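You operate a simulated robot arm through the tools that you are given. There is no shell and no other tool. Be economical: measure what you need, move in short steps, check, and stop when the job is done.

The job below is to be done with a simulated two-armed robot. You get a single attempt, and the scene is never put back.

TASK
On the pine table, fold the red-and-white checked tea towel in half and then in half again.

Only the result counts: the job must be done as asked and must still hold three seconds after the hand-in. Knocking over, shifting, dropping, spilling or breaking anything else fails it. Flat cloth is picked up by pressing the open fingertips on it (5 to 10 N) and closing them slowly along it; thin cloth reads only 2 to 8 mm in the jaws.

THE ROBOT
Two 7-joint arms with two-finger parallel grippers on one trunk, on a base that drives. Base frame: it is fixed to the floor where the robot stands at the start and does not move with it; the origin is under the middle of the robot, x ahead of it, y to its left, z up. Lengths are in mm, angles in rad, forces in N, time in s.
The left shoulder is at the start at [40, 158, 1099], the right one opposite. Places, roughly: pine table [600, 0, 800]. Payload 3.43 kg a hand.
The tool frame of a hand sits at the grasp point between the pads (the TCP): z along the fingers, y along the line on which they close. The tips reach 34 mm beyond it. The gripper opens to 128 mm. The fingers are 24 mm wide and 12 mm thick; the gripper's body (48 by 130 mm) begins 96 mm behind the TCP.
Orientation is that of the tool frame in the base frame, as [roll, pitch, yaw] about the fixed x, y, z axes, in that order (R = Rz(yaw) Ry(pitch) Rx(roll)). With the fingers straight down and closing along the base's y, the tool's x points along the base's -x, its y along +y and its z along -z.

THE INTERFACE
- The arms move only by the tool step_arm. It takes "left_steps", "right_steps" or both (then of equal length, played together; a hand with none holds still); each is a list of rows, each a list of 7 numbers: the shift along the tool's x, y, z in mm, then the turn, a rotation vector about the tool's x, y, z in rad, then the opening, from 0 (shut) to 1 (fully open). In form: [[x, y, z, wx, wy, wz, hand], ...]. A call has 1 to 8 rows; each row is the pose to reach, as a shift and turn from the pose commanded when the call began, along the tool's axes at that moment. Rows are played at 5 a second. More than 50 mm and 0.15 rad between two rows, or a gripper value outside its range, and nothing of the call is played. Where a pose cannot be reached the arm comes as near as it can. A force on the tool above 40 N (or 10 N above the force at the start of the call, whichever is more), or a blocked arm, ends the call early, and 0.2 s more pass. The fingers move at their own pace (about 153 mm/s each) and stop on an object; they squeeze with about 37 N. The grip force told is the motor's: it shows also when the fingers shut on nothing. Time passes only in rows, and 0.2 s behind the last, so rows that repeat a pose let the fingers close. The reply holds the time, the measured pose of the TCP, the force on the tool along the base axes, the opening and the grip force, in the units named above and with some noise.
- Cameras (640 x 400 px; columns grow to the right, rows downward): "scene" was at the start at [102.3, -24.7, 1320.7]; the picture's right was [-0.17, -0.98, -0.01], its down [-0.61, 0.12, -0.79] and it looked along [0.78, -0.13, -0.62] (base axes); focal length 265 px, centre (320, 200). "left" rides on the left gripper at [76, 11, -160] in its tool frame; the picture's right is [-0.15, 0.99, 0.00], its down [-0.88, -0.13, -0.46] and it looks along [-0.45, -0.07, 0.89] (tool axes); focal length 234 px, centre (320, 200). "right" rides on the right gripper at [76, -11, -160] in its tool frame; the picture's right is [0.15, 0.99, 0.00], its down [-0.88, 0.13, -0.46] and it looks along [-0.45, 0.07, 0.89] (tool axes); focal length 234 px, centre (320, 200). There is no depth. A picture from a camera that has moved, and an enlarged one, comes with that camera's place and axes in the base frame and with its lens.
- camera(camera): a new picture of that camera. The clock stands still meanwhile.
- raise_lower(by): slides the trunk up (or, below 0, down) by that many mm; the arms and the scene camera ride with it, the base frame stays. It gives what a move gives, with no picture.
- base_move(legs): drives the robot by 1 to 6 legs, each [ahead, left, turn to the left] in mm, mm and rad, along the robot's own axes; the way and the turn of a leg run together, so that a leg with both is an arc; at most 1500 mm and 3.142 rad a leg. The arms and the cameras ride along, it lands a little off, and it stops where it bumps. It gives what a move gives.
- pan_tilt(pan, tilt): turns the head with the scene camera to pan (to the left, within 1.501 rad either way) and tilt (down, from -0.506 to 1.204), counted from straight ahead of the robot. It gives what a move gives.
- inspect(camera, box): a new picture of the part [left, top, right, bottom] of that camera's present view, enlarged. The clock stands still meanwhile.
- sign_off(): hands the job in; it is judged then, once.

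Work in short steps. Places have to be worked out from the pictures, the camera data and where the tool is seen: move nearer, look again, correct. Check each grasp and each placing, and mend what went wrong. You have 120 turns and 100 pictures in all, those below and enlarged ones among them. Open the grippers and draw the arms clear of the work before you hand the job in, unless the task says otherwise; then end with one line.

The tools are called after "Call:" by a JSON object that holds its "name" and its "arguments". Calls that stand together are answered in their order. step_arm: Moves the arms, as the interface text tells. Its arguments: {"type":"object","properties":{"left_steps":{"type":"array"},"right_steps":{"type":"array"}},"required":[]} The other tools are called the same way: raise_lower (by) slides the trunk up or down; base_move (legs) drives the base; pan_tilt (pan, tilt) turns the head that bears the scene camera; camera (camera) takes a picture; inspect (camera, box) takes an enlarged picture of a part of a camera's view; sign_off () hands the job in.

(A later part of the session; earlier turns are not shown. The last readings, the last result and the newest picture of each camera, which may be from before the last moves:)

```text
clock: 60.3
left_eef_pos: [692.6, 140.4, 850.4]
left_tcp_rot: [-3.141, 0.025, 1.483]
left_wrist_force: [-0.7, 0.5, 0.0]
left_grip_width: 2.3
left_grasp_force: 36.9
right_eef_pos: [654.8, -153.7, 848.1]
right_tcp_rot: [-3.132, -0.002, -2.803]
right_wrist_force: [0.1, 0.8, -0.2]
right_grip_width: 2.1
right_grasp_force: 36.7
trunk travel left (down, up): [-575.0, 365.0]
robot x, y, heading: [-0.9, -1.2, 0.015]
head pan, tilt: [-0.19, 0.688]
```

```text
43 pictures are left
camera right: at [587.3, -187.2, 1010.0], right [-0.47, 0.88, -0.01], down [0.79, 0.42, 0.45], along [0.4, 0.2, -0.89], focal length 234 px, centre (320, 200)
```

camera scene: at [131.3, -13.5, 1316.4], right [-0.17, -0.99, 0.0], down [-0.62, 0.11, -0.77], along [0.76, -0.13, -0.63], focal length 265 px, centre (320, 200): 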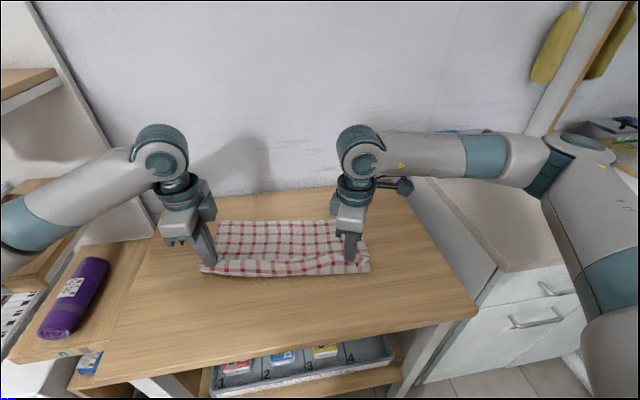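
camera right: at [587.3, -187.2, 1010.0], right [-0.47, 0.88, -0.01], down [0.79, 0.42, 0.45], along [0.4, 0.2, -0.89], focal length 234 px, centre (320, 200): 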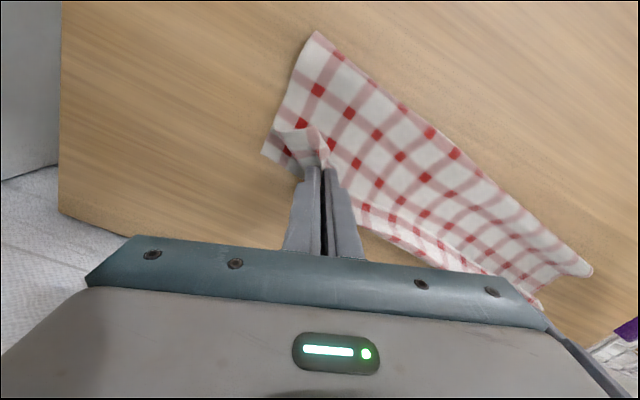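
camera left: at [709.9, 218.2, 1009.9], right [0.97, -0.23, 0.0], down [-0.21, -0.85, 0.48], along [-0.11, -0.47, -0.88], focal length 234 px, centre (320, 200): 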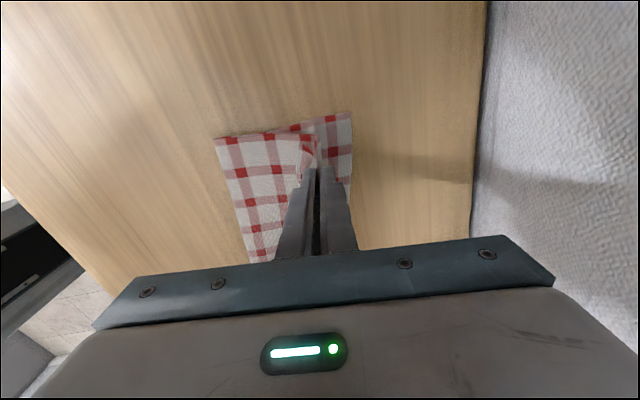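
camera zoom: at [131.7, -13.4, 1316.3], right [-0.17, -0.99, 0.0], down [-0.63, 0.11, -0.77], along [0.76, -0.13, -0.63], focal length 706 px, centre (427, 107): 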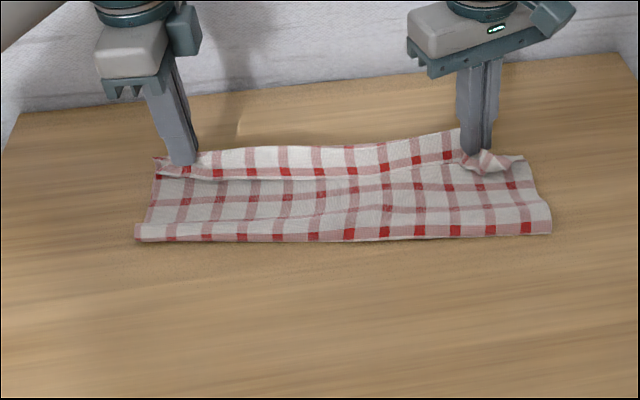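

The fold line is good, but a strip about 35 mm deep at the hem is still turned back at the jaws. I'll release with a forward, slightly rising sweep so the strip flips out toward the far edge.

Call:
{"name": "step_arm", "arguments": {"left_steps": [[0, 6, -12, 0, 0, 0, 0], [0, 22, -20, 0, 0, 0, 0], [0, 45, -20, 0, 0, 0, 0.18], [0, 62, -22, 0, 0, 0, 0.2], [0, 68, -50, 0, 0, 0, 0.2], [0, 68, -90, 0, 0, 0, 0.2], [0, 68, -90, 0, 0, 0, 0.2]], "right_steps": [[-5.5, -2.5, -12, 0, 0, 0, 0], [-20, -9, -20, 0, 0, 0, 0], [-41, -18.5, -20, 0, 0, 0, 0.18], [-57, -25, -22, 0, 0, 0, 0.2], [-62, -28, -50, 0, 0, 0, 0.2], [-62, -28, -90, 0, 0, 0, 0.2], [-62, -28, -90, 0, 0, 0, 0.2]]}}

Call:
{"name": "inspect", "arguments": {"camera": "scene", "box": [190, 170, 382, 290]}}

```text
clock: 61.9
left_eef_pos: [759.2, 137.8, 940.2]
left_tcp_rot: [-3.14, 0.026, 1.484]
left_wrist_force: [-0.5, -0.1, -1.0]
left_grip_width: 25.8
left_grasp_force: 0.1
right_eef_pos: [722.5, -158.0, 940.7]
right_tcp_rot: [-3.132, -0.005, -2.802]
right_wrist_force: [0.3, -0.2, 0.0]
right_grip_width: 25.6
right_grasp_force: 0.0
trunk travel left (down, up): [-575.0, 365.0]
robot x, y, heading: [-5.9, 2.0, 0.023]
head pan, tilt: [-0.19, 0.688]
```

```text
3.33 times, centred on (286, 230) of scene
camera zoom: at [132.6, -13.5, 1316.2], right [-0.17, -0.99, 0.0], down [-0.63, 0.11, -0.77], along [0.76, -0.13, -0.64], focal length 883 px, centre (433, 100)
```

zoom: 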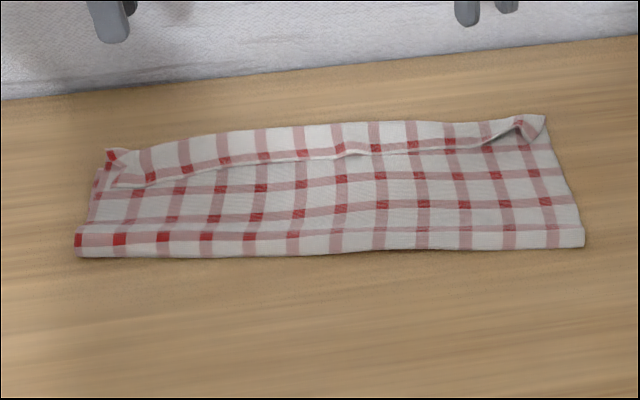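

Very close to a clean half fold now: the lip sits at the bottom layer's far edge and the fold line is straight. I'll clear the right hand away and turn the left hand back to its natural yaw over the left end for the second fold.

Call:
{"name": "step_arm", "arguments": {"left_steps": [[0, -8, -10, 0, 0, -0.145, 0.34], [0, -16, -10, 0, 0, -0.29, 0.34], [0, -24, -10, 0, 0, -0.435, 0.34], [0, -32, -10, 0, 0, -0.58, 0.34], [0, -40, -10, 0, 0, -0.725, 0.34], [0, -50, -10, 0, 0, -0.87, 0.34], [0, -60, -10, 0, 0, -1.0, 0.34], [0, -75, -10, 0, 0, -1.14, 0.34]], "right_steps": [[17, -11, -10, 0, 0, 0.04, 0.34], [34, -22, -20, 0, 0, 0.08, 0.34], [51, -33, -20, 0, 0, 0.12, 0.34], [68, -44, -20, 0, 0, 0.16, 0.34], [85, -55, -20, 0, 0, 0.2, 0.34], [102, -66, -20, 0, 0, 0.24, 0.34], [120, -78, -20, 0, 0, 0.28, 0.34], [138, -89, -20, 0, 0, 0.32, 0.34]]}}

Call:
{"name": "step_arm", "arguments": {"left_steps": [[0, 0, 0, 0, 0, -0.14, 0.34], [0, 0, 0, 0, 0, -0.28, 0.34], [0, 0, 0, 0, 0, -0.42, 0.34], [0, 0, 0, 0, 0, -0.53, 0.34], [0, 0, 0, 0, 0, -0.53, 0.34]]}}

Call:
{"name": "camera", "arguments": {"camera": "left"}}

Call:
{"name": "camera", "arguments": {"camera": "scene"}}

```text
clock: 63.7
left_eef_pos: [683.3, 145.1, 952.3]
left_tcp_rot: [-3.116, 0.011, 2.626]
left_wrist_force: [-0.2, -0.2, -0.5]
left_grip_width: 43.5
left_grasp_force: 0.1
right_eef_pos: [621.0, -288.2, 962.9]
right_tcp_rot: [-3.13, 0.001, -3.119]
right_wrist_force: [0.6, 0.0, 0.3]
right_grip_width: 43.7
right_grasp_force: 0.0
trunk travel left (down, up): [-575.0, 365.0]
robot x, y, heading: [0.3, 2.6, 0.024]
head pan, tilt: [-0.19, 0.688]
```

```text
clock: 64.9
left_eef_pos: [684.1, 145.1, 951.3]
left_tcp_rot: [-3.114, -0.005, -3.125]
left_wrist_force: [0.1, -0.4, -0.4]
left_grip_width: 43.7
left_grasp_force: 0.0
right_eef_pos: [621.2, -287.7, 960.6]
right_tcp_rot: [-3.13, 0.0, -3.121]
right_wrist_force: [0.6, 0.9, 0.5]
right_grip_width: 43.7
right_grasp_force: 0.1
trunk travel left (down, up): [-575.0, 365.0]
robot x, y, heading: [-0.4, 4.9, 0.016]
head pan, tilt: [-0.19, 0.688]
```

```text
41 pictures are left
camera left: at [608.5, 158.6, 1112.7], right [0.13, 0.99, -0.03], down [0.88, -0.11, 0.46], along [0.45, -0.08, -0.89], focal length 234 px, centre (320, 200)
```

left: 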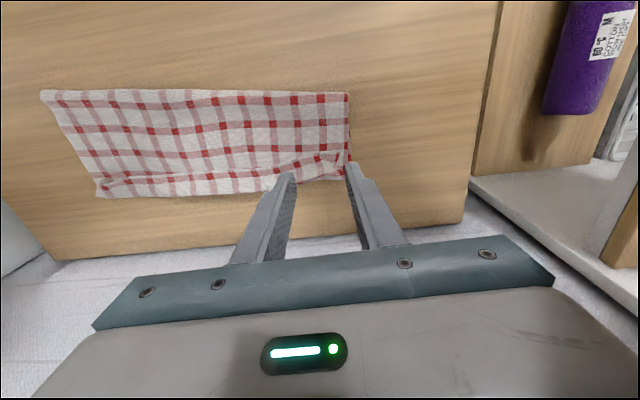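

```text
40 pictures are left
camera scene: at [131.4, -13.4, 1316.4], right [-0.17, -0.99, 0.0], down [-0.63, 0.11, -0.77], along [0.76, -0.13, -0.63], focal length 265 px, centre (320, 200)
```

scene: 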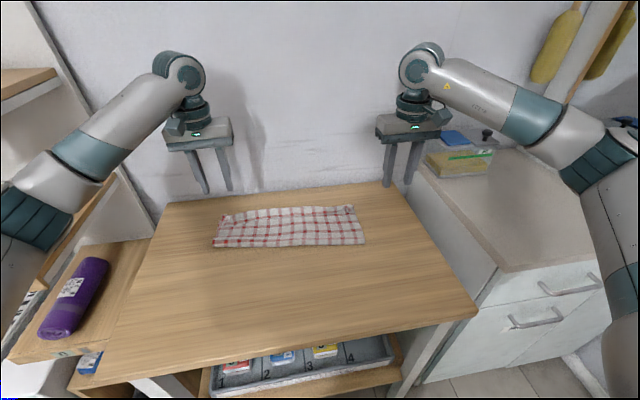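

The strip's left edge runs (627,185)-(733,172) and its right edge (572,-210)-(728,-223). I'll go down with the left hand at the middle of the left end, levelling it.

Call:
{"name": "step_arm", "arguments": {"left_steps": [[3, -4, 30, -0.014, 0, 0, 0.34], [3, -4, 65, -0.028, 0, 0, 0.34], [3, -4, 95, -0.028, 0, 0, 0.34], [3, -4, 115, -0.028, 0, 0, 0.34], [3, -4, 126, -0.028, 0, 0, 0.34], [3, -4, 130, -0.028, 0, 0, 0.34], [3, -4, 130, -0.028, 0, 0, 0.34]]}}

Call:
{"name": "camera", "arguments": {"camera": "left"}}

```text
clock: 66.5
left_eef_pos: [680.4, 137.0, 821.8]
left_tcp_rot: [3.14, -0.003, -3.129]
left_wrist_force: [-0.1, -0.5, 0.2]
left_grip_width: 43.6
left_grasp_force: 0.1
right_eef_pos: [620.6, -287.5, 963.1]
right_tcp_rot: [-3.13, 0.0, -3.119]
right_wrist_force: [0.6, -1.4, -1.2]
right_grip_width: 43.6
right_grasp_force: 0.0
trunk travel left (down, up): [-575.0, 365.0]
robot x, y, heading: [-3.2, 2.9, 0.02]
head pan, tilt: [-0.19, 0.688]
```

```text
39 pictures are left
camera left: at [605.6, 146.5, 983.6], right [0.13, 0.99, 0.0], down [0.88, -0.12, 0.45], along [0.45, -0.06, -0.89], focal length 234 px, centre (320, 200)
```

left: 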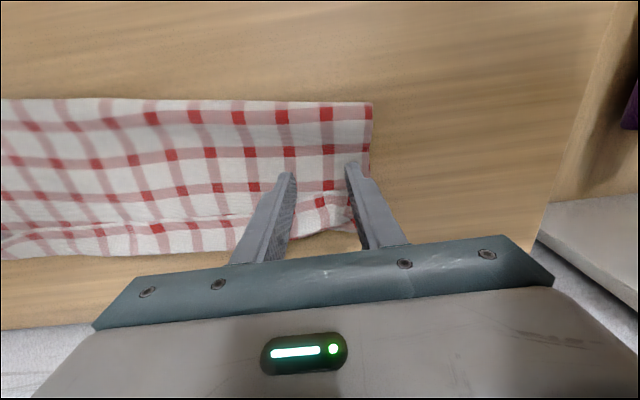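

The tips are just above the cloth, inside the edge. I'll press a bit firmer, since two layers are needed.

Call:
{"name": "step_arm", "arguments": {"left_steps": [[0, 2, 2, 0, 0, 0, 0.34], [0, 2, 4, 0, 0, 0, 0.34], [0, 2, 5, 0, 0, 0, 0.34], [0, 2, 5, 0, 0, 0, 0.34]]}}

```text
clock: 67.5
left_eef_pos: [681.2, 139.7, 816.7]
left_tcp_rot: [3.139, -0.002, -3.129]
left_wrist_force: [-0.5, 0.0, 0.9]
left_grip_width: 43.7
left_grasp_force: 0.1
right_eef_pos: [621.8, -288.4, 961.3]
right_tcp_rot: [-3.13, -0.001, -3.121]
right_wrist_force: [-0.8, 0.7, 0.0]
right_grip_width: 43.2
right_grasp_force: 0.0
trunk travel left (down, up): [-575.0, 365.0]
robot x, y, heading: [-1.4, 2.9, 0.022]
head pan, tilt: [-0.19, 0.688]
```

Call:
{"name": "step_arm", "arguments": {"left_steps": [[0, 0, 0.8, 0, 0, 0, 0.34], [0, 0, 1.2, 0, 0, 0, 0.34], [0, 0, 1.2, 0, 0, 0, 0.34]]}}

```text
clock: 68.3
left_eef_pos: [680.9, 140.9, 816.8]
left_tcp_rot: [3.14, 0.0, -3.127]
left_wrist_force: [-0.4, -0.6, 5.6]
left_grip_width: 43.4
left_grasp_force: 0.0
right_eef_pos: [621.0, -287.3, 963.5]
right_tcp_rot: [-3.129, 0.003, -3.121]
right_wrist_force: [0.0, -0.1, -0.2]
right_grip_width: 43.7
right_grasp_force: 0.0
trunk travel left (down, up): [-575.0, 365.0]
robot x, y, heading: [-0.4, 3.7, 0.019]
head pan, tilt: [-0.19, 0.688]
```

Contact at 5.6 N. I'll add a little press and close slowly.

Call:
{"name": "step_arm", "arguments": {"left_steps": [[0, 0, 0.4, 0, 0, 0, 0.3], [0, 0, 0.4, 0, 0, 0, 0.26], [0, 0, 0.4, 0, 0, 0, 0.22], [0, 0, 0.4, 0, 0, 0, 0.17], [0, 0, 0.4, 0, 0, 0, 0.12], [0, 0, 0.4, 0, 0, 0, 0.07], [0, 0, 0.4, 0, 0, 0, 0], [0, 0, 0.4, 0, 0, 0, 0]]}}

Call:
{"name": "camera", "arguments": {"camera": "left"}}

```text
clock: 70.1
left_eef_pos: [680.9, 139.1, 816.2]
left_tcp_rot: [-3.141, -0.001, -3.13]
left_wrist_force: [0.0, 0.5, 7.7]
left_grip_width: 1.9
left_grasp_force: 36.6
right_eef_pos: [620.2, -288.1, 961.5]
right_tcp_rot: [-3.129, 0.002, -3.12]
right_wrist_force: [0.3, 0.3, 0.3]
right_grip_width: 43.1
right_grasp_force: 0.0
trunk travel left (down, up): [-575.0, 365.0]
robot x, y, heading: [-2.2, 1.2, 0.021]
head pan, tilt: [-0.19, 0.688]
```

```text
38 pictures are left
camera left: at [605.1, 149.0, 978.1], right [0.13, 0.99, 0.0], down [0.88, -0.12, 0.45], along [0.45, -0.06, -0.89], focal length 234 px, centre (320, 200)
```

left: 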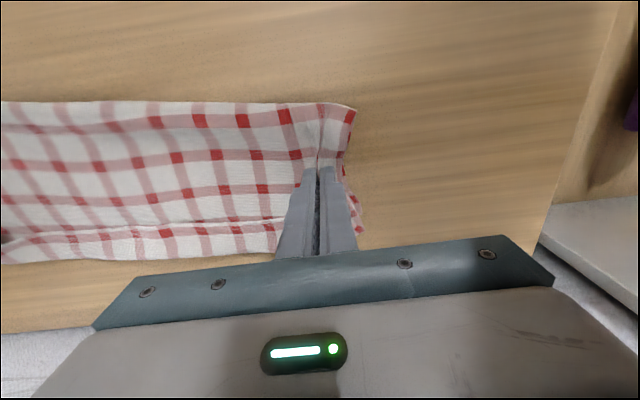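

It reads 1.9 mm, possibly one layer only. I'll lift 60 mm and look.

Call:
{"name": "step_arm", "arguments": {"left_steps": [[0, 0, -15, 0, 0, 0, 0], [0, 0, -30, 0, 0, 0, 0], [0, 0, -45, 0, 0, 0, 0], [0, 0, -60, 0, 0, 0, 0], [0, 0, -60, 0, 0, 0, 0]]}}

Call:
{"name": "inspect", "arguments": {"camera": "scene", "box": [190, 150, 382, 270]}}

Call:
{"name": "camera", "arguments": {"camera": "left"}}

```text
clock: 71.3
left_eef_pos: [681.8, 141.1, 875.7]
left_tcp_rot: [3.14, -0.003, -3.129]
left_wrist_force: [0.2, 0.3, -1.3]
left_grip_width: 2.2
left_grasp_force: 36.9
right_eef_pos: [621.4, -287.6, 961.3]
right_tcp_rot: [-3.13, 0.001, -3.12]
right_wrist_force: [0.4, -0.5, 0.0]
right_grip_width: 43.5
right_grasp_force: 0.0
trunk travel left (down, up): [-575.0, 365.0]
robot x, y, heading: [-1.5, 3.3, 0.018]
head pan, tilt: [-0.19, 0.688]
```

```text
3.33 times, centred on (286, 210) of scene
camera zoom: at [131.7, -13.4, 1316.3], right [-0.17, -0.99, 0.0], down [-0.63, 0.11, -0.77], along [0.76, -0.13, -0.63], focal length 883 px, centre (433, 167)
```

zoom: 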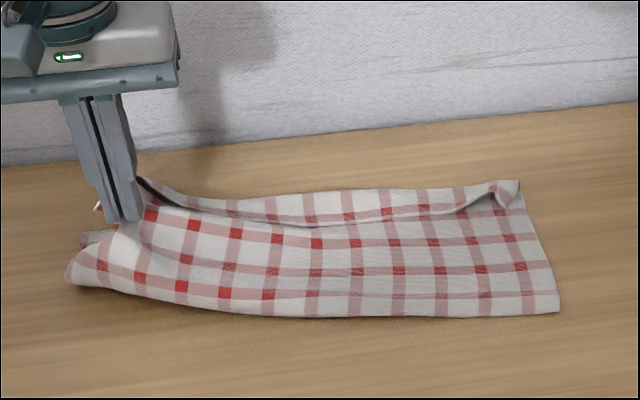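

```text
36 pictures are left
camera left: at [606.4, 149.1, 1036.9], right [0.13, 0.99, 0.0], down [0.88, -0.12, 0.45], along [0.45, -0.06, -0.89], focal length 234 px, centre (320, 200)
```

left: 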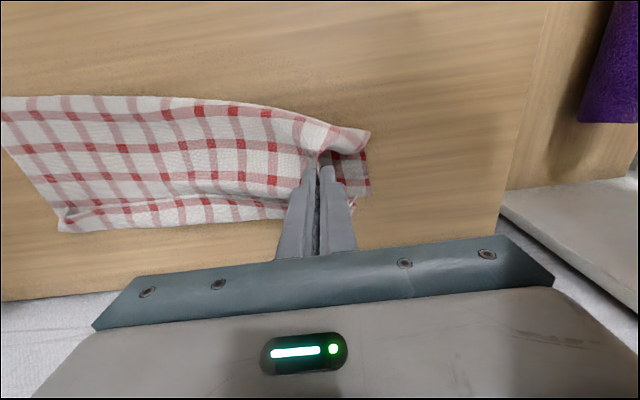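

As feared, only the top layer came up. The bottom layer is the one that ends outermost, so I'll carry the top layer's left end over to the right end first and then bring the bottom layer's left end over it. That gives the same final layering.

Call:
{"name": "step_arm", "arguments": {"left_steps": [[0.5, -6, -25, 0, 0, 0, 0], [2.3, -26, -45, 0, 0, 0, 0], [5, -56, -55, 0, 0, 0, 0], [8, -91, -58, 0, 0, 0, 0], [11, -126, -55, 0, 0, 0, 0], [14, -161, -48, 0, 0, 0, 0], [17, -196, -38, 0, 0, 0, 0], [20, -231, -22, 0, 0, 0, 0]]}}

Call:
{"name": "inspect", "arguments": {"camera": "scene", "box": [190, 150, 382, 270]}}

Call:
{"name": "camera", "arguments": {"camera": "left"}}

```text
clock: 73.1
left_eef_pos: [663.1, -92.4, 897.8]
left_tcp_rot: [3.14, -0.003, -3.13]
left_wrist_force: [0.0, 0.3, 0.1]
left_grip_width: 2.0
left_grasp_force: 36.7
right_eef_pos: [620.8, -289.9, 961.9]
right_tcp_rot: [-3.131, 0.0, -3.119]
right_wrist_force: [-0.5, 0.1, 0.6]
right_grip_width: 43.8
right_grasp_force: 0.0
trunk travel left (down, up): [-575.0, 365.0]
robot x, y, heading: [0.5, 1.3, 0.016]
head pan, tilt: [-0.19, 0.688]
```

```text
3.33 times, centred on (286, 210) of scene
camera zoom: at [131.4, -15.0, 1316.4], right [-0.17, -0.99, 0.0], down [-0.63, 0.11, -0.77], along [0.76, -0.13, -0.63], focal length 883 px, centre (433, 167)
```

zoom: 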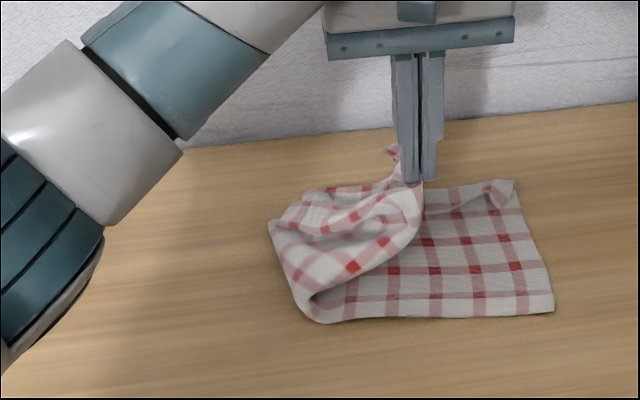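

```text
34 pictures are left
camera left: at [587.5, -84.0, 1059.3], right [0.13, 0.99, 0.0], down [0.88, -0.12, 0.45], along [0.45, -0.06, -0.89], focal length 234 px, centre (320, 200)
```

left: 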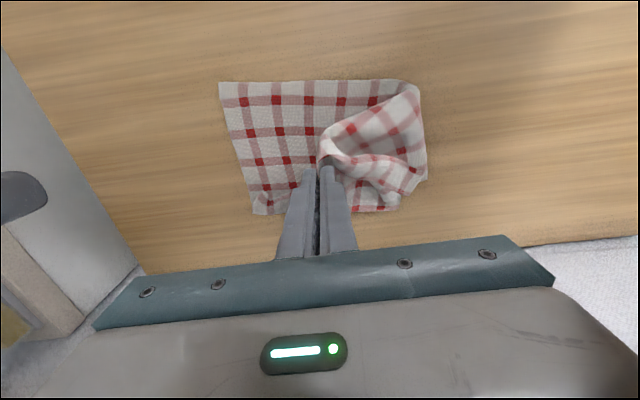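

The bottom layer came along with it, so both layers are folding. I'll continue to the right end at lower height.

Call:
{"name": "step_arm", "arguments": {"left_steps": [[1, -14, 8, 0, 0, 0, 0], [2, -28, 18, 0, 0, 0, 0], [3, -42, 30, 0, 0, 0, 0], [4, -55, 42, 0, 0, 0, 0], [4, -60, 50, 0, 0, 0, 0], [4, -60, 50, 0, 0, 0, 0]]}}

Call:
{"name": "inspect", "arguments": {"camera": "scene", "box": [190, 150, 382, 270]}}

Call:
{"name": "camera", "arguments": {"camera": "left"}}

Call:
{"name": "camera", "arguments": {"camera": "right"}}

```text
clock: 74.5
left_eef_pos: [661.0, -151.3, 846.0]
left_tcp_rot: [3.141, -0.003, -3.129]
left_wrist_force: [-0.3, 0.5, 0.9]
left_grip_width: 1.9
left_grasp_force: 37.1
right_eef_pos: [621.6, -287.6, 962.9]
right_tcp_rot: [-3.129, 0.0, -3.12]
right_wrist_force: [1.1, -0.9, 0.0]
right_grip_width: 43.5
right_grasp_force: 0.0
trunk travel left (down, up): [-575.0, 365.0]
robot x, y, heading: [-3.4, 1.1, 0.009]
head pan, tilt: [-0.19, 0.688]
```

```text
3.33 times, centred on (286, 210) of scene
camera zoom: at [131.3, -13.6, 1316.4], right [-0.17, -0.99, 0.0], down [-0.62, 0.11, -0.77], along [0.76, -0.13, -0.63], focal length 883 px, centre (433, 167)
```

zoom: 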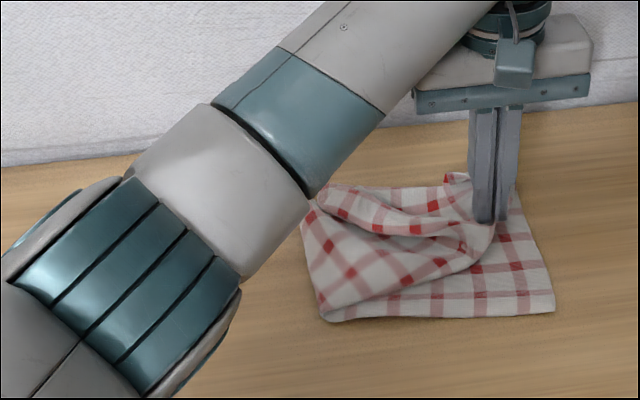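

```text
32 pictures are left
camera left: at [585.9, -142.2, 1008.0], right [0.13, 0.99, 0.0], down [0.88, -0.12, 0.45], along [0.45, -0.06, -0.89], focal length 234 px, centre (320, 200)
```

left: 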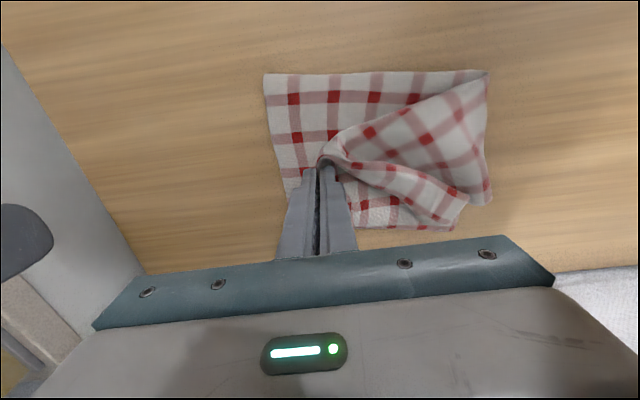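

```text
31 pictures are left
camera right: at [545.6, -298.6, 1122.3], right [-0.17, 0.99, -0.01], down [0.88, 0.15, 0.45], along [0.45, 0.07, -0.89], focal length 234 px, centre (320, 200)
```

right: 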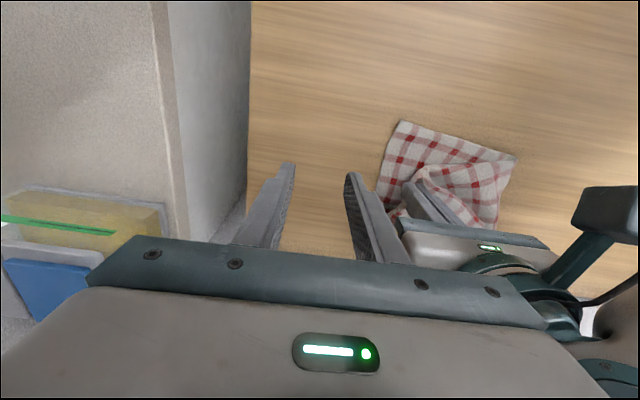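

Half the length has gone over. I'll release with a sweep toward the right end, lift away, and then see which corners need tidying.

Call:
{"name": "step_arm", "arguments": {"left_steps": [[0, -8, -6, 0, 0, 0, 0], [0, -24, -10, 0, 0, 0, 0], [0, -44, -10, 0, 0, 0, 0.18], [0, -54, -14, 0, 0, 0, 0.2], [0, -54, -50, 0, 0, 0, 0.2], [0, -34, -90, 0, 0, 0, 0.2], [20, 10, -110, 0, 0, 0, 0.2], [40, 55, -110, 0, 0, 0, 0.2]]}}

Call:
{"name": "step_arm", "arguments": {"left_steps": [[0, 45, 0, 0, 0, 0, 0.2], [0, 90, 0, 0, 0, 0, 0.2], [0, 135, 0, 0, 0, 0, 0.2], [0, 180, 0, 0, 0, 0, 0.2], [0, 225, 0, 0, 0, 0, 0.2], [0, 270, 0, 0, 0, 0, 0.2]]}}

Call:
{"name": "inspect", "arguments": {"camera": "scene", "box": [254, 175, 382, 255]}}

Call:
{"name": "inspect", "arguments": {"camera": "right", "box": [340, 80, 580, 230]}}

```text
refused: row 7 steps farther than a row can; nothing moved
```

```text
clock: 75.9
left_eef_pos: [658.0, 118.5, 845.1]
left_tcp_rot: [-3.141, -0.004, -3.131]
left_wrist_force: [-0.1, -0.5, -0.5]
left_grip_width: 25.6
left_grasp_force: 0.0
right_eef_pos: [620.7, -286.3, 962.5]
right_tcp_rot: [-3.131, -0.001, -3.121]
right_wrist_force: [0.3, 0.2, 1.0]
right_grip_width: 43.5
right_grasp_force: 0.0
trunk travel left (down, up): [-575.0, 365.0]
robot x, y, heading: [-1.4, -2.6, 0.014]
head pan, tilt: [-0.19, 0.688]
```

```text
5.00 times, centred on (318, 215) of scene
camera zoom: at [131.1, -11.8, 1316.4], right [-0.17, -0.99, 0.0], down [-0.62, 0.11, -0.77], along [0.76, -0.13, -0.63], focal length 1324 px, centre (330, 125)
```

zoom: 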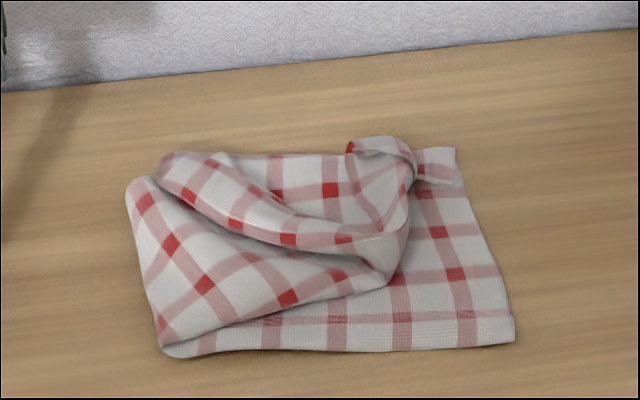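

```text
2.67 times, centred on (460, 155) of right
camera zoom: at [545.4, -297.2, 1122.9], right [-0.17, 0.99, -0.01], down [0.88, 0.15, 0.45], along [0.45, 0.06, -0.89], focal length 624 px, centre (-53, 320)
```

zoom: 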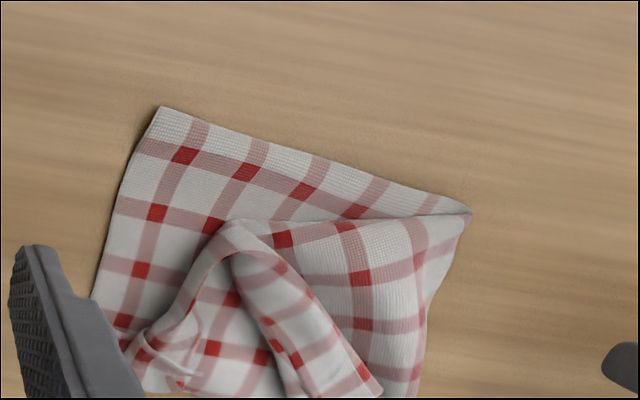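

The release swept off fine, and the first row list was simply refused. The fold line at y≈-8 is good. The flap's near corner lags at about (627,-127), so I'll bring the right hand above it to pull it to the near-right corner at (577,-203), and raise the left clear.

Call:
{"name": "step_arm", "arguments": {"left_steps": [[0, 0, -30, 0, 0, 0, 0.2], [0, 20, -60, 0, 0, 0, 0.2], [0, 40, -90, 0, 0, 0, 0.2], [0, 60, -110, 0, 0, 0, 0.2], [0, 80, -120, 0, 0, 0, 0.2], [0, 80, -120, 0, 0, 0, 0.2], [0, 80, -120, 0, 0, 0, 0.2]], "right_steps": [[-4, 40, 0, 0, 0, 0, 0.34], [-8, 80, 0, 0, 0, 0, 0.34], [-12, 120, 5, 0, 0, 0, 0.34], [-16, 155, 30, 0, 0, 0, 0.34], [-19, 183, 65, 0, 0, 0, 0.34], [-19, 183, 105, 0, 0, 0, 0.34], [-19, 183, 105, 0, 0, 0, 0.34]]}}

Call:
{"name": "camera", "arguments": {"camera": "right"}}

```text
clock: 77.5
left_eef_pos: [655.1, 198.0, 968.8]
left_tcp_rot: [3.141, -0.004, -3.129]
left_wrist_force: [-0.6, 0.1, -0.1]
left_grip_width: 25.4
left_grasp_force: 0.1
right_eef_pos: [637.5, -105.1, 853.8]
right_tcp_rot: [-3.128, -0.001, -3.119]
right_wrist_force: [0.0, 1.2, 0.5]
right_grip_width: 43.4
right_grasp_force: 0.1
trunk travel left (down, up): [-575.0, 365.0]
robot x, y, heading: [-3.0, 2.1, 0.018]
head pan, tilt: [-0.19, 0.688]
```

```text
28 pictures are left
camera right: at [561.9, -115.6, 1014.5], right [-0.17, 0.99, -0.01], down [0.88, 0.15, 0.45], along [0.45, 0.06, -0.89], focal length 234 px, centre (320, 200)
```

right: 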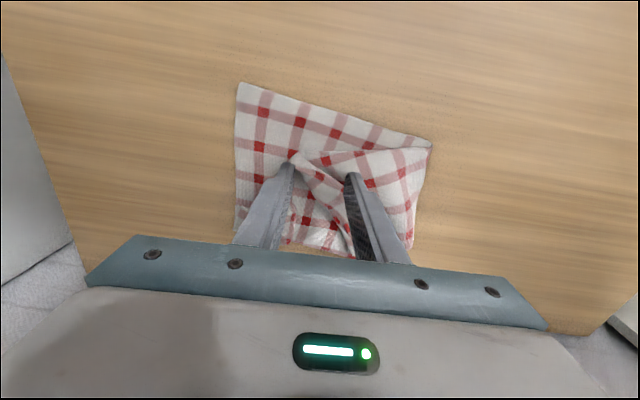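

The corner tip is at (629,-130), right under the finger pair. I'll go down to contact.

Call:
{"name": "step_arm", "arguments": {"right_steps": [[-4, 0, 10, 0, 0, 0, 0.34], [-4, 0, 20, 0, 0, 0, 0.34], [-4, 0, 27, 0, 0, 0, 0.34], [-4, 0, 30, 0, 0, 0, 0.34], [-4, 0, 32, 0, 0, 0, 0.34], [-4, 0, 32, 0, 0, 0, 0.34]]}}

```text
clock: 78.9
left_eef_pos: [654.7, 198.3, 969.0]
left_tcp_rot: [3.14, -0.005, -3.13]
left_wrist_force: [0.6, -1.4, -0.1]
left_grip_width: 25.8
left_grasp_force: 0.1
right_eef_pos: [640.6, -105.5, 820.7]
right_tcp_rot: [-3.128, 0.0, -3.12]
right_wrist_force: [-1.0, 0.5, 1.2]
right_grip_width: 43.8
right_grasp_force: 0.0
trunk travel left (down, up): [-575.0, 365.0]
robot x, y, heading: [2.4, 3.9, 0.015]
head pan, tilt: [-0.19, 0.688]
```

Call:
{"name": "step_arm", "arguments": {"right_steps": [[0, 0, 1, 0, 0, 0, 0.34], [0, 0, 2, 0, 0, 0, 0.34], [0, 0, 2.5, 0, 0, 0, 0.34], [0, 0, 2.5, 0, 0, 0, 0.34]]}}

```text
clock: 79.9
left_eef_pos: [656.3, 197.8, 968.2]
left_tcp_rot: [3.139, -0.003, -3.127]
left_wrist_force: [-0.6, 1.0, -0.2]
left_grip_width: 25.4
left_grasp_force: 0.1
right_eef_pos: [640.9, -106.6, 819.5]
right_tcp_rot: [-3.129, 0.001, -3.12]
right_wrist_force: [-1.2, 0.5, 1.9]
right_grip_width: 43.4
right_grasp_force: 0.1
trunk travel left (down, up): [-575.0, 365.0]
robot x, y, heading: [-4.2, 5.6, 0.02]
head pan, tilt: [-0.19, 0.688]
```

Light contact is starting. I'll press 1 mm more and close slowly.

Call:
{"name": "step_arm", "arguments": {"right_steps": [[0, 0, 1, 0, 0, 0, 0.34], [0, 0, 1.3, 0, 0, 0, 0.3], [0, 0, 1.3, 0, 0, 0, 0.25], [0, 0, 1.3, 0, 0, 0, 0.2], [0, 0, 1.3, 0, 0, 0, 0.14], [0, 0, 1.3, 0, 0, 0, 0.08], [0, 0, 1.3, 0, 0, 0, 0], [0, 0, 1.3, 0, 0, 0, 0]]}}

Call:
{"name": "camera", "arguments": {"camera": "right"}}

```text
clock: 81.7
left_eef_pos: [654.4, 197.9, 968.6]
left_tcp_rot: [3.139, 0.0, -3.13]
left_wrist_force: [0.1, 0.9, 0.4]
left_grip_width: 25.7
left_grasp_force: 0.1
right_eef_pos: [640.5, -105.9, 819.3]
right_tcp_rot: [-3.129, 0.0, -3.119]
right_wrist_force: [0.0, -2.3, 13.3]
right_grip_width: 7.8
right_grasp_force: 36.7
trunk travel left (down, up): [-575.0, 365.0]
robot x, y, heading: [-0.0, 1.1, 0.017]
head pan, tilt: [-0.19, 0.688]
```

```text
27 pictures are left
camera right: at [564.3, -116.7, 979.9], right [-0.17, 0.99, -0.01], down [0.88, 0.15, 0.46], along [0.45, 0.07, -0.89], focal length 234 px, centre (320, 200)
```

right: 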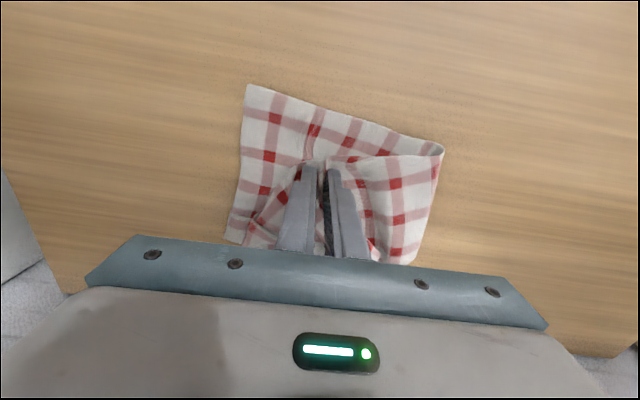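

7.8 mm means several layers are in the jaws. I'll lift 40 mm to see what comes up.

Call:
{"name": "step_arm", "arguments": {"right_steps": [[0, 0, -12, 0, 0, 0, 0], [0, 0, -25, 0, 0, 0, 0], [0, 0, -40, 0, 0, 0, 0], [0, 0, -40, 0, 0, 0, 0]]}}

Call:
{"name": "inspect", "arguments": {"camera": "scene", "box": [254, 175, 382, 255]}}

```text
clock: 82.7
left_eef_pos: [656.5, 198.7, 967.7]
left_tcp_rot: [3.14, -0.004, -3.129]
left_wrist_force: [0.3, 0.1, 1.1]
left_grip_width: 25.7
left_grasp_force: 0.1
right_eef_pos: [641.1, -105.3, 860.0]
right_tcp_rot: [-3.128, 0.001, -3.12]
right_wrist_force: [-0.4, -0.8, 1.6]
right_grip_width: 4.5
right_grasp_force: 37.0
trunk travel left (down, up): [-575.0, 365.0]
robot x, y, heading: [-4.8, -0.3, 0.019]
head pan, tilt: [-0.19, 0.688]
```

```text
5.00 times, centred on (318, 215) of scene
camera zoom: at [131.6, -13.4, 1316.3], right [-0.17, -0.99, 0.0], down [-0.63, 0.11, -0.77], along [0.76, -0.13, -0.63], focal length 1324 px, centre (330, 125)
```

zoom: 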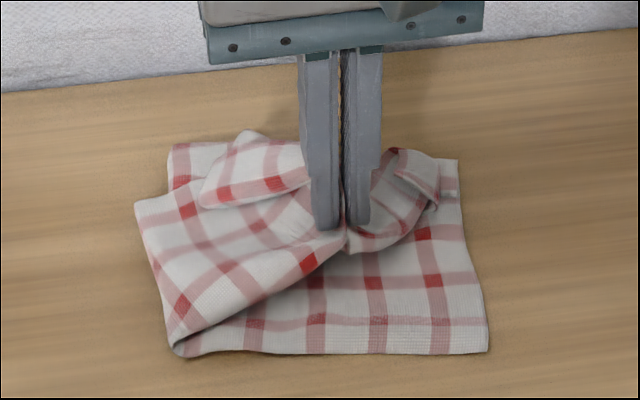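

Now 4.5 mm, so just the flap's two layers are held. I'll carry the corner over to the near-right corner and lower it.

Call:
{"name": "step_arm", "arguments": {"right_steps": [[12, -12, -4, 0, 0, 0, 0], [24, -24, -4, 0, 0, 0, 0], [36, -36, 0, 0, 0, 0, 0], [48, -47, 8, 0, 0, 0, 0], [56, -54, 18, 0, 0, 0, 0], [57, -55, 26, 0, 0, 0, 0], [57, -55, 26, 0, 0, 0, 0]]}}

Call:
{"name": "inspect", "arguments": {"camera": "scene", "box": [254, 175, 382, 255]}}

```text
clock: 84.3
left_eef_pos: [655.5, 197.9, 969.1]
left_tcp_rot: [3.139, -0.003, -3.129]
left_wrist_force: [-0.8, 0.1, -0.7]
left_grip_width: 25.5
left_grasp_force: 0.1
right_eef_pos: [585.3, -162.6, 832.3]
right_tcp_rot: [-3.128, 0.002, -3.12]
right_wrist_force: [0.1, 0.1, 1.3]
right_grip_width: 4.2
right_grasp_force: 37.0
trunk travel left (down, up): [-575.0, 365.0]
robot x, y, heading: [-5.0, 4.3, 0.022]
head pan, tilt: [-0.19, 0.688]
```

```text
5.00 times, centred on (318, 215) of scene
camera zoom: at [131.3, -13.4, 1316.4], right [-0.17, -0.99, 0.0], down [-0.62, 0.11, -0.77], along [0.76, -0.13, -0.63], focal length 1324 px, centre (330, 125)
```

zoom: 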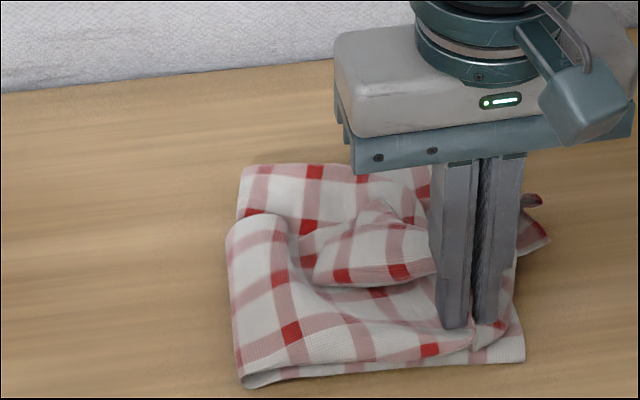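

The corner is close to the base's near-right corner. I'll release it here gently and lift straight up.

Call:
{"name": "step_arm", "arguments": {"right_steps": [[0, -4, 5, 0, 0, 0, 0], [0, -4, 8, 0, 0, 0, 0], [0, -4, 8, 0, 0, 0, 0.15], [0, -4, 4, 0, 0, 0, 0.2], [0, -4, -30, 0, 0, 0, 0.2], [0, -4, -75, 0, 0, 0, 0.2], [0, -40, -105, 0, 0, 0, 0.2], [0, -85, -115, 0, 0, 0, 0.2]]}}

Call:
{"name": "inspect", "arguments": {"camera": "scene", "box": [254, 175, 382, 255]}}

Call:
{"name": "camera", "arguments": {"camera": "right"}}

```text
clock: 86.1
left_eef_pos: [655.5, 197.9, 968.9]
left_tcp_rot: [3.137, -0.004, -3.13]
left_wrist_force: [-0.3, -0.5, 0.0]
left_grip_width: 25.8
left_grasp_force: 0.1
right_eef_pos: [585.9, -246.0, 948.3]
right_tcp_rot: [-3.131, -0.001, -3.12]
right_wrist_force: [-1.1, -0.8, 0.9]
right_grip_width: 25.4
right_grasp_force: 0.1
trunk travel left (down, up): [-575.0, 365.0]
robot x, y, heading: [-1.1, 2.8, 0.016]
head pan, tilt: [-0.19, 0.688]
```

```text
5.00 times, centred on (318, 215) of scene
camera zoom: at [130.8, -14.8, 1316.4], right [-0.17, -0.99, 0.0], down [-0.62, 0.11, -0.77], along [0.76, -0.13, -0.63], focal length 1324 px, centre (330, 125)
```

zoom: 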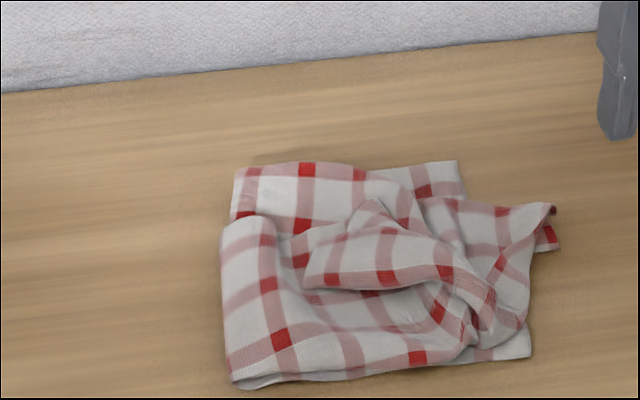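

```text
23 pictures are left
camera right: at [510.0, -257.7, 1108.9], right [-0.17, 0.99, -0.01], down [0.88, 0.15, 0.45], along [0.45, 0.07, -0.89], focal length 234 px, centre (320, 200)
```

right: 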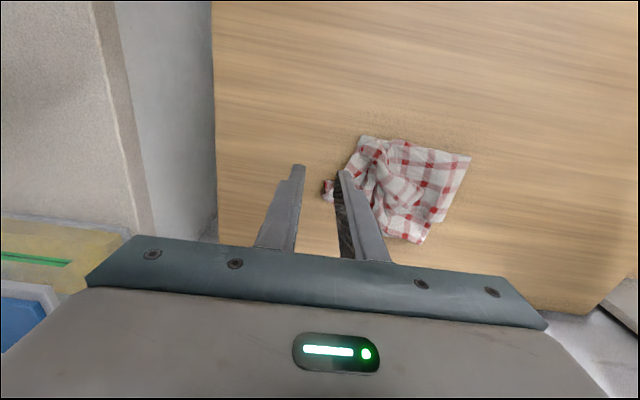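

The base is good. The flap's far corner now pokes out at about (660,-238) and should go to the far-right corner at (733,-197). I'll look closer at it.

Call:
{"name": "inspect", "arguments": {"camera": "right", "box": [310, 115, 486, 225]}}

```text
3.64 times, centred on (398, 170) of right
camera zoom: at [510.0, -257.7, 1108.9], right [-0.17, 0.99, -0.01], down [0.88, 0.15, 0.45], along [0.45, 0.07, -0.89], focal length 852 px, centre (36, 309)
```

zoom: 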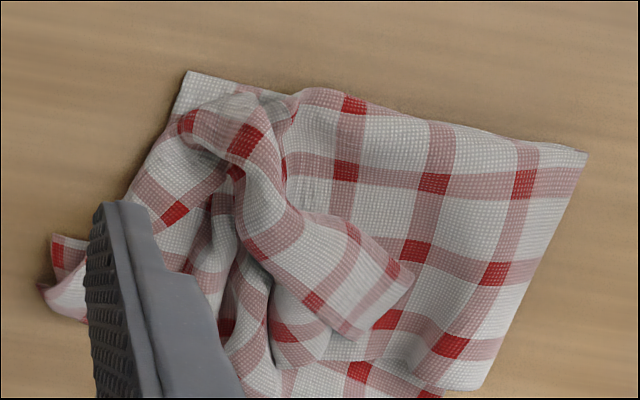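

The tail end runs (637,-233) to (665,-229). I'll move the right hand over (655,-209) and lower.

Call:
{"name": "step_arm", "arguments": {"right_steps": [[-18, 9, 15, 0, 0, 0, 0.28], [-36, 18, 40, 0, 0, 0, 0.28], [-54, 27, 65, 0, 0, 0, 0.28], [-70, 36, 90, 0, 0, 0, 0.28], [-70, 36, 110, 0, 0, 0, 0.28], [-70, 36, 124, 0, 0, 0, 0.28], [-70, 36, 128, 0, 0, 0, 0.28], [-70, 36, 128, 0, 0, 0, 0.28]]}}

Call:
{"name": "camera", "arguments": {"camera": "right"}}

```text
clock: 87.9
left_eef_pos: [657.1, 197.5, 968.6]
left_tcp_rot: [3.139, -0.003, -3.13]
left_wrist_force: [0.8, 0.0, 0.5]
left_grip_width: 25.6
left_grasp_force: 0.0
right_eef_pos: [655.5, -211.1, 821.7]
right_tcp_rot: [-3.13, 0.0, -3.121]
right_wrist_force: [0.1, 0.3, 1.3]
right_grip_width: 36.0
right_grasp_force: 0.1
trunk travel left (down, up): [-575.0, 365.0]
robot x, y, heading: [0.0, 2.5, 0.023]
head pan, tilt: [-0.19, 0.688]
```

```text
21 pictures are left
camera right: at [579.8, -221.7, 981.7], right [-0.17, 0.99, -0.01], down [0.88, 0.15, 0.45], along [0.45, 0.07, -0.89], focal length 234 px, centre (320, 200)
```

right: 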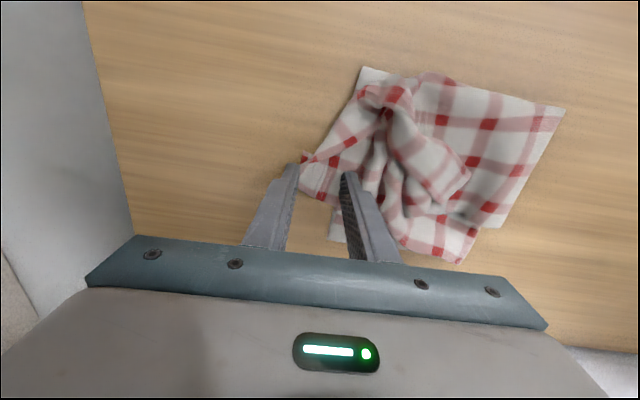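

The tail lies right between the fingers. I'll shift a hair toward me, press, and read the force.

Call:
{"name": "step_arm", "arguments": {"right_steps": [[3, 2, 2, 0, 0, 0, 0.28], [3, 2, 3.5, 0, 0, 0, 0.28], [3, 2, 4.5, 0, 0, 0, 0.28], [3, 2, 5, 0, 0, 0, 0.28], [3, 2, 5, 0, 0, 0, 0.28]]}}

```text
clock: 89.1
left_eef_pos: [654.7, 198.0, 969.2]
left_tcp_rot: [3.141, -0.002, -3.13]
left_wrist_force: [0.3, -0.9, -0.4]
left_grip_width: 25.7
left_grasp_force: 0.1
right_eef_pos: [652.3, -206.5, 817.9]
right_tcp_rot: [-3.129, 0.003, -3.123]
right_wrist_force: [2.4, -3.1, 17.6]
right_grip_width: 34.1
right_grasp_force: 0.0
trunk travel left (down, up): [-575.0, 365.0]
robot x, y, heading: [-4.0, 4.1, 0.018]
head pan, tilt: [-0.19, 0.688]
```

Contact at 17.6 N. I'll ease up 0.5 mm while closing slowly.

Call:
{"name": "step_arm", "arguments": {"right_steps": [[0, 0, -0.5, 0, 0, 0, 0.26], [0, 0, -0.5, 0, 0, 0, 0.22], [0, 0, -0.5, 0, 0, 0, 0.18], [0, 0, -0.5, 0, 0, 0, 0.14], [0, 0, -0.5, 0, 0, 0, 0.1], [0, 0, -0.5, 0, 0, 0, 0.05], [0, 0, -0.5, 0, 0, 0, 0], [0, 0, -0.5, 0, 0, 0, 0]]}}

```text
clock: 90.9
left_eef_pos: [654.2, 198.6, 970.1]
left_tcp_rot: [3.138, -0.001, -3.13]
left_wrist_force: [0.2, 0.6, 0.6]
left_grip_width: 25.8
left_grasp_force: 0.0
right_eef_pos: [651.5, -207.7, 816.8]
right_tcp_rot: [-3.13, 0.001, -3.121]
right_wrist_force: [-1.8, -0.3, 17.3]
right_grip_width: 2.5
right_grasp_force: 36.8
trunk travel left (down, up): [-575.0, 365.0]
robot x, y, heading: [-7.3, 0.8, 0.015]
head pan, tilt: [-0.19, 0.688]
```

Gripped at 2.5 mm. I'll lift 45 mm and look.

Call:
{"name": "step_arm", "arguments": {"right_steps": [[0, 0, -15, 0, 0, 0, 0], [0, 0, -30, 0, 0, 0, 0], [0, 0, -45, 0, 0, 0, 0], [0, 0, -45, 0, 0, 0, 0]]}}

Call:
{"name": "inspect", "arguments": {"camera": "scene", "box": [254, 175, 382, 255]}}

```text
clock: 91.9
left_eef_pos: [656.2, 197.8, 968.0]
left_tcp_rot: [3.14, -0.003, -3.129]
left_wrist_force: [-0.6, 0.6, -0.6]
left_grip_width: 25.8
left_grasp_force: 0.1
right_eef_pos: [652.1, -207.3, 862.1]
right_tcp_rot: [-3.129, 0.0, -3.121]
right_wrist_force: [0.4, -0.6, 0.1]
right_grip_width: 2.4
right_grasp_force: 37.2
trunk travel left (down, up): [-575.0, 365.0]
robot x, y, heading: [-4.8, 2.9, 0.02]
head pan, tilt: [-0.19, 0.688]
```

```text
5.00 times, centred on (318, 215) of scene
camera zoom: at [131.3, -13.5, 1316.4], right [-0.17, -0.99, 0.0], down [-0.62, 0.11, -0.77], along [0.76, -0.13, -0.63], focal length 1324 px, centre (330, 125)
```

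zoom: 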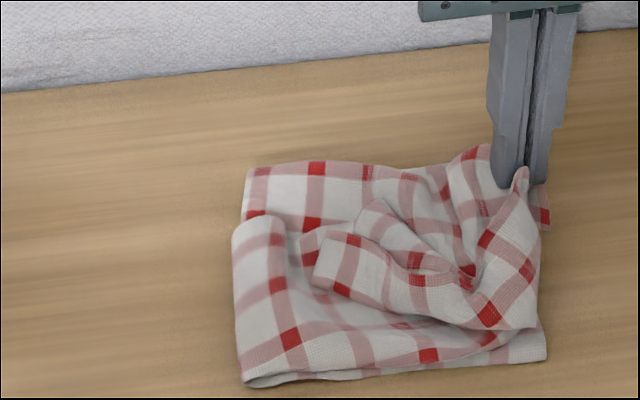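

I'll carry that corner toward the far-right corner and look at how the flap spreads.

Call:
{"name": "step_arm", "arguments": {"right_steps": [[-18, -3, -3, 0, 0, 0, 0], [-36, -3, -3, 0, 0, 0, 0], [-54, -2, 3, 0, 0, 0, 0], [-70, 0, 10, 0, 0, 0, 0], [-80, 2, 18, 0, 0, 0, 0], [-80, 2, 18, 0, 0, 0, 0]]}}

Call:
{"name": "inspect", "arguments": {"camera": "scene", "box": [254, 175, 382, 255]}}

Call:
{"name": "camera", "arguments": {"camera": "right"}}

```text
clock: 93.3
left_eef_pos: [656.9, 198.3, 967.5]
left_tcp_rot: [3.139, -0.005, -3.13]
left_wrist_force: [-0.7, -0.9, -0.5]
left_grip_width: 25.7
left_grasp_force: 0.1
right_eef_pos: [733.2, -202.9, 842.6]
right_tcp_rot: [-3.128, -0.001, -3.121]
right_wrist_force: [-0.2, 0.2, -0.3]
right_grip_width: 2.6
right_grasp_force: 37.4
trunk travel left (down, up): [-575.0, 365.0]
robot x, y, heading: [-2.9, 2.1, 0.021]
head pan, tilt: [-0.19, 0.688]
```

```text
5.00 times, centred on (318, 215) of scene
camera zoom: at [131.2, -13.5, 1316.4], right [-0.17, -0.99, 0.0], down [-0.62, 0.11, -0.77], along [0.76, -0.13, -0.63], focal length 1324 px, centre (330, 125)
```

zoom: 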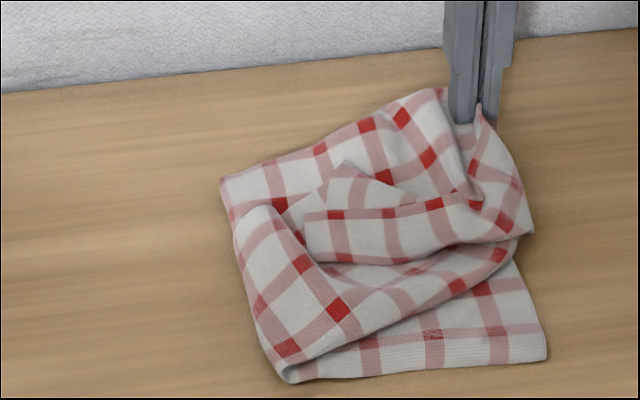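

```text
18 pictures are left
camera right: at [657.3, -214.2, 1004.0], right [-0.17, 0.99, -0.01], down [0.88, 0.15, 0.45], along [0.45, 0.07, -0.89], focal length 234 px, centre (320, 200)
```

right: 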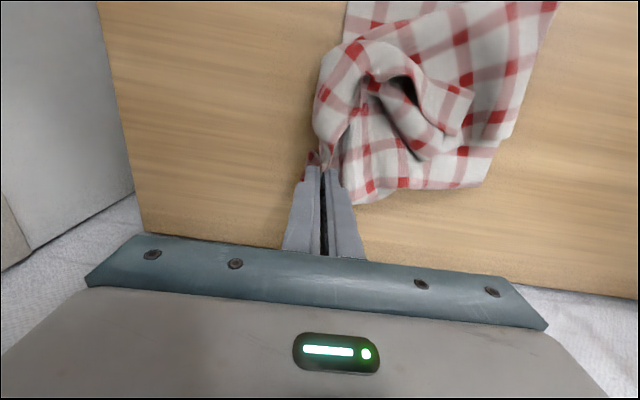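

The pull also shifted the bulk. I can see the flap's roll end, lying at about (650,-75), was swept back by my earlier retreat. I'll set this far corner down and release, then bring the roll end over with the left hand.

Call:
{"name": "step_arm", "arguments": {"right_steps": [[6, 0, 10, 0, 0, 0, 0], [8, 0, 18, 0, 0, 0, 0], [8, 0, 18, 0, 0, 0, 0.15], [8, 0, 18, 0, 0, 0, 0.2], [8, 0, -20, 0, 0, 0, 0.2], [8, 0, -65, 0, 0, 0, 0.2], [8, -40, -95, 0, 0, 0, 0.2], [8, -85, -110, 0, 0, 0, 0.2]]}}

Call:
{"name": "inspect", "arguments": {"camera": "scene", "box": [254, 175, 382, 255]}}

Call:
{"name": "inspect", "arguments": {"camera": "right", "box": [310, 20, 550, 170]}}

```text
clock: 95.1
left_eef_pos: [655.1, 196.7, 969.0]
left_tcp_rot: [3.141, -0.004, -3.129]
left_wrist_force: [-0.6, -0.4, 0.0]
left_grip_width: 25.6
left_grasp_force: 0.1
right_eef_pos: [726.1, -286.3, 953.5]
right_tcp_rot: [-3.131, 0.003, -3.121]
right_wrist_force: [0.4, -0.4, 0.5]
right_grip_width: 25.6
right_grasp_force: 0.1
trunk travel left (down, up): [-575.0, 365.0]
robot x, y, heading: [-1.3, 6.0, 0.02]
head pan, tilt: [-0.19, 0.688]
```

```text
5.00 times, centred on (318, 215) of scene
camera zoom: at [130.9, -14.2, 1316.4], right [-0.17, -0.99, 0.0], down [-0.62, 0.11, -0.77], along [0.76, -0.13, -0.63], focal length 1324 px, centre (330, 125)
```

zoom: 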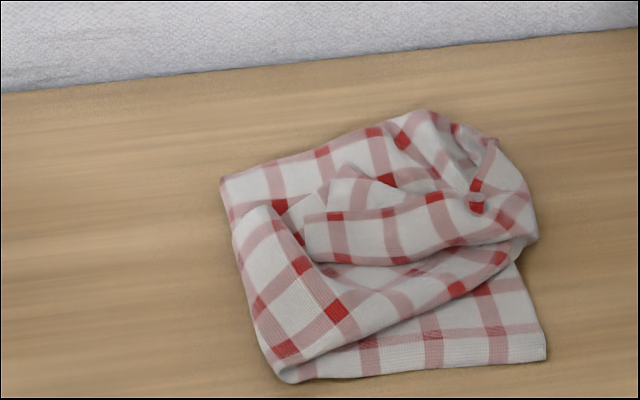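

```text
2.67 times, centred on (430, 95) of right
camera zoom: at [651.1, -297.2, 1114.7], right [-0.17, 0.99, -0.01], down [0.88, 0.15, 0.46], along [0.45, 0.07, -0.89], focal length 624 px, centre (27, 480)
```

zoom: 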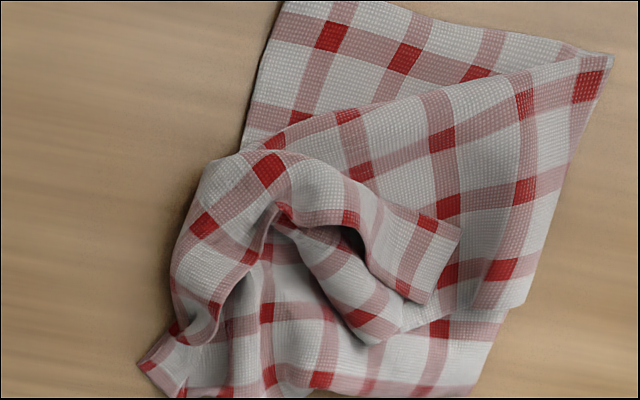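

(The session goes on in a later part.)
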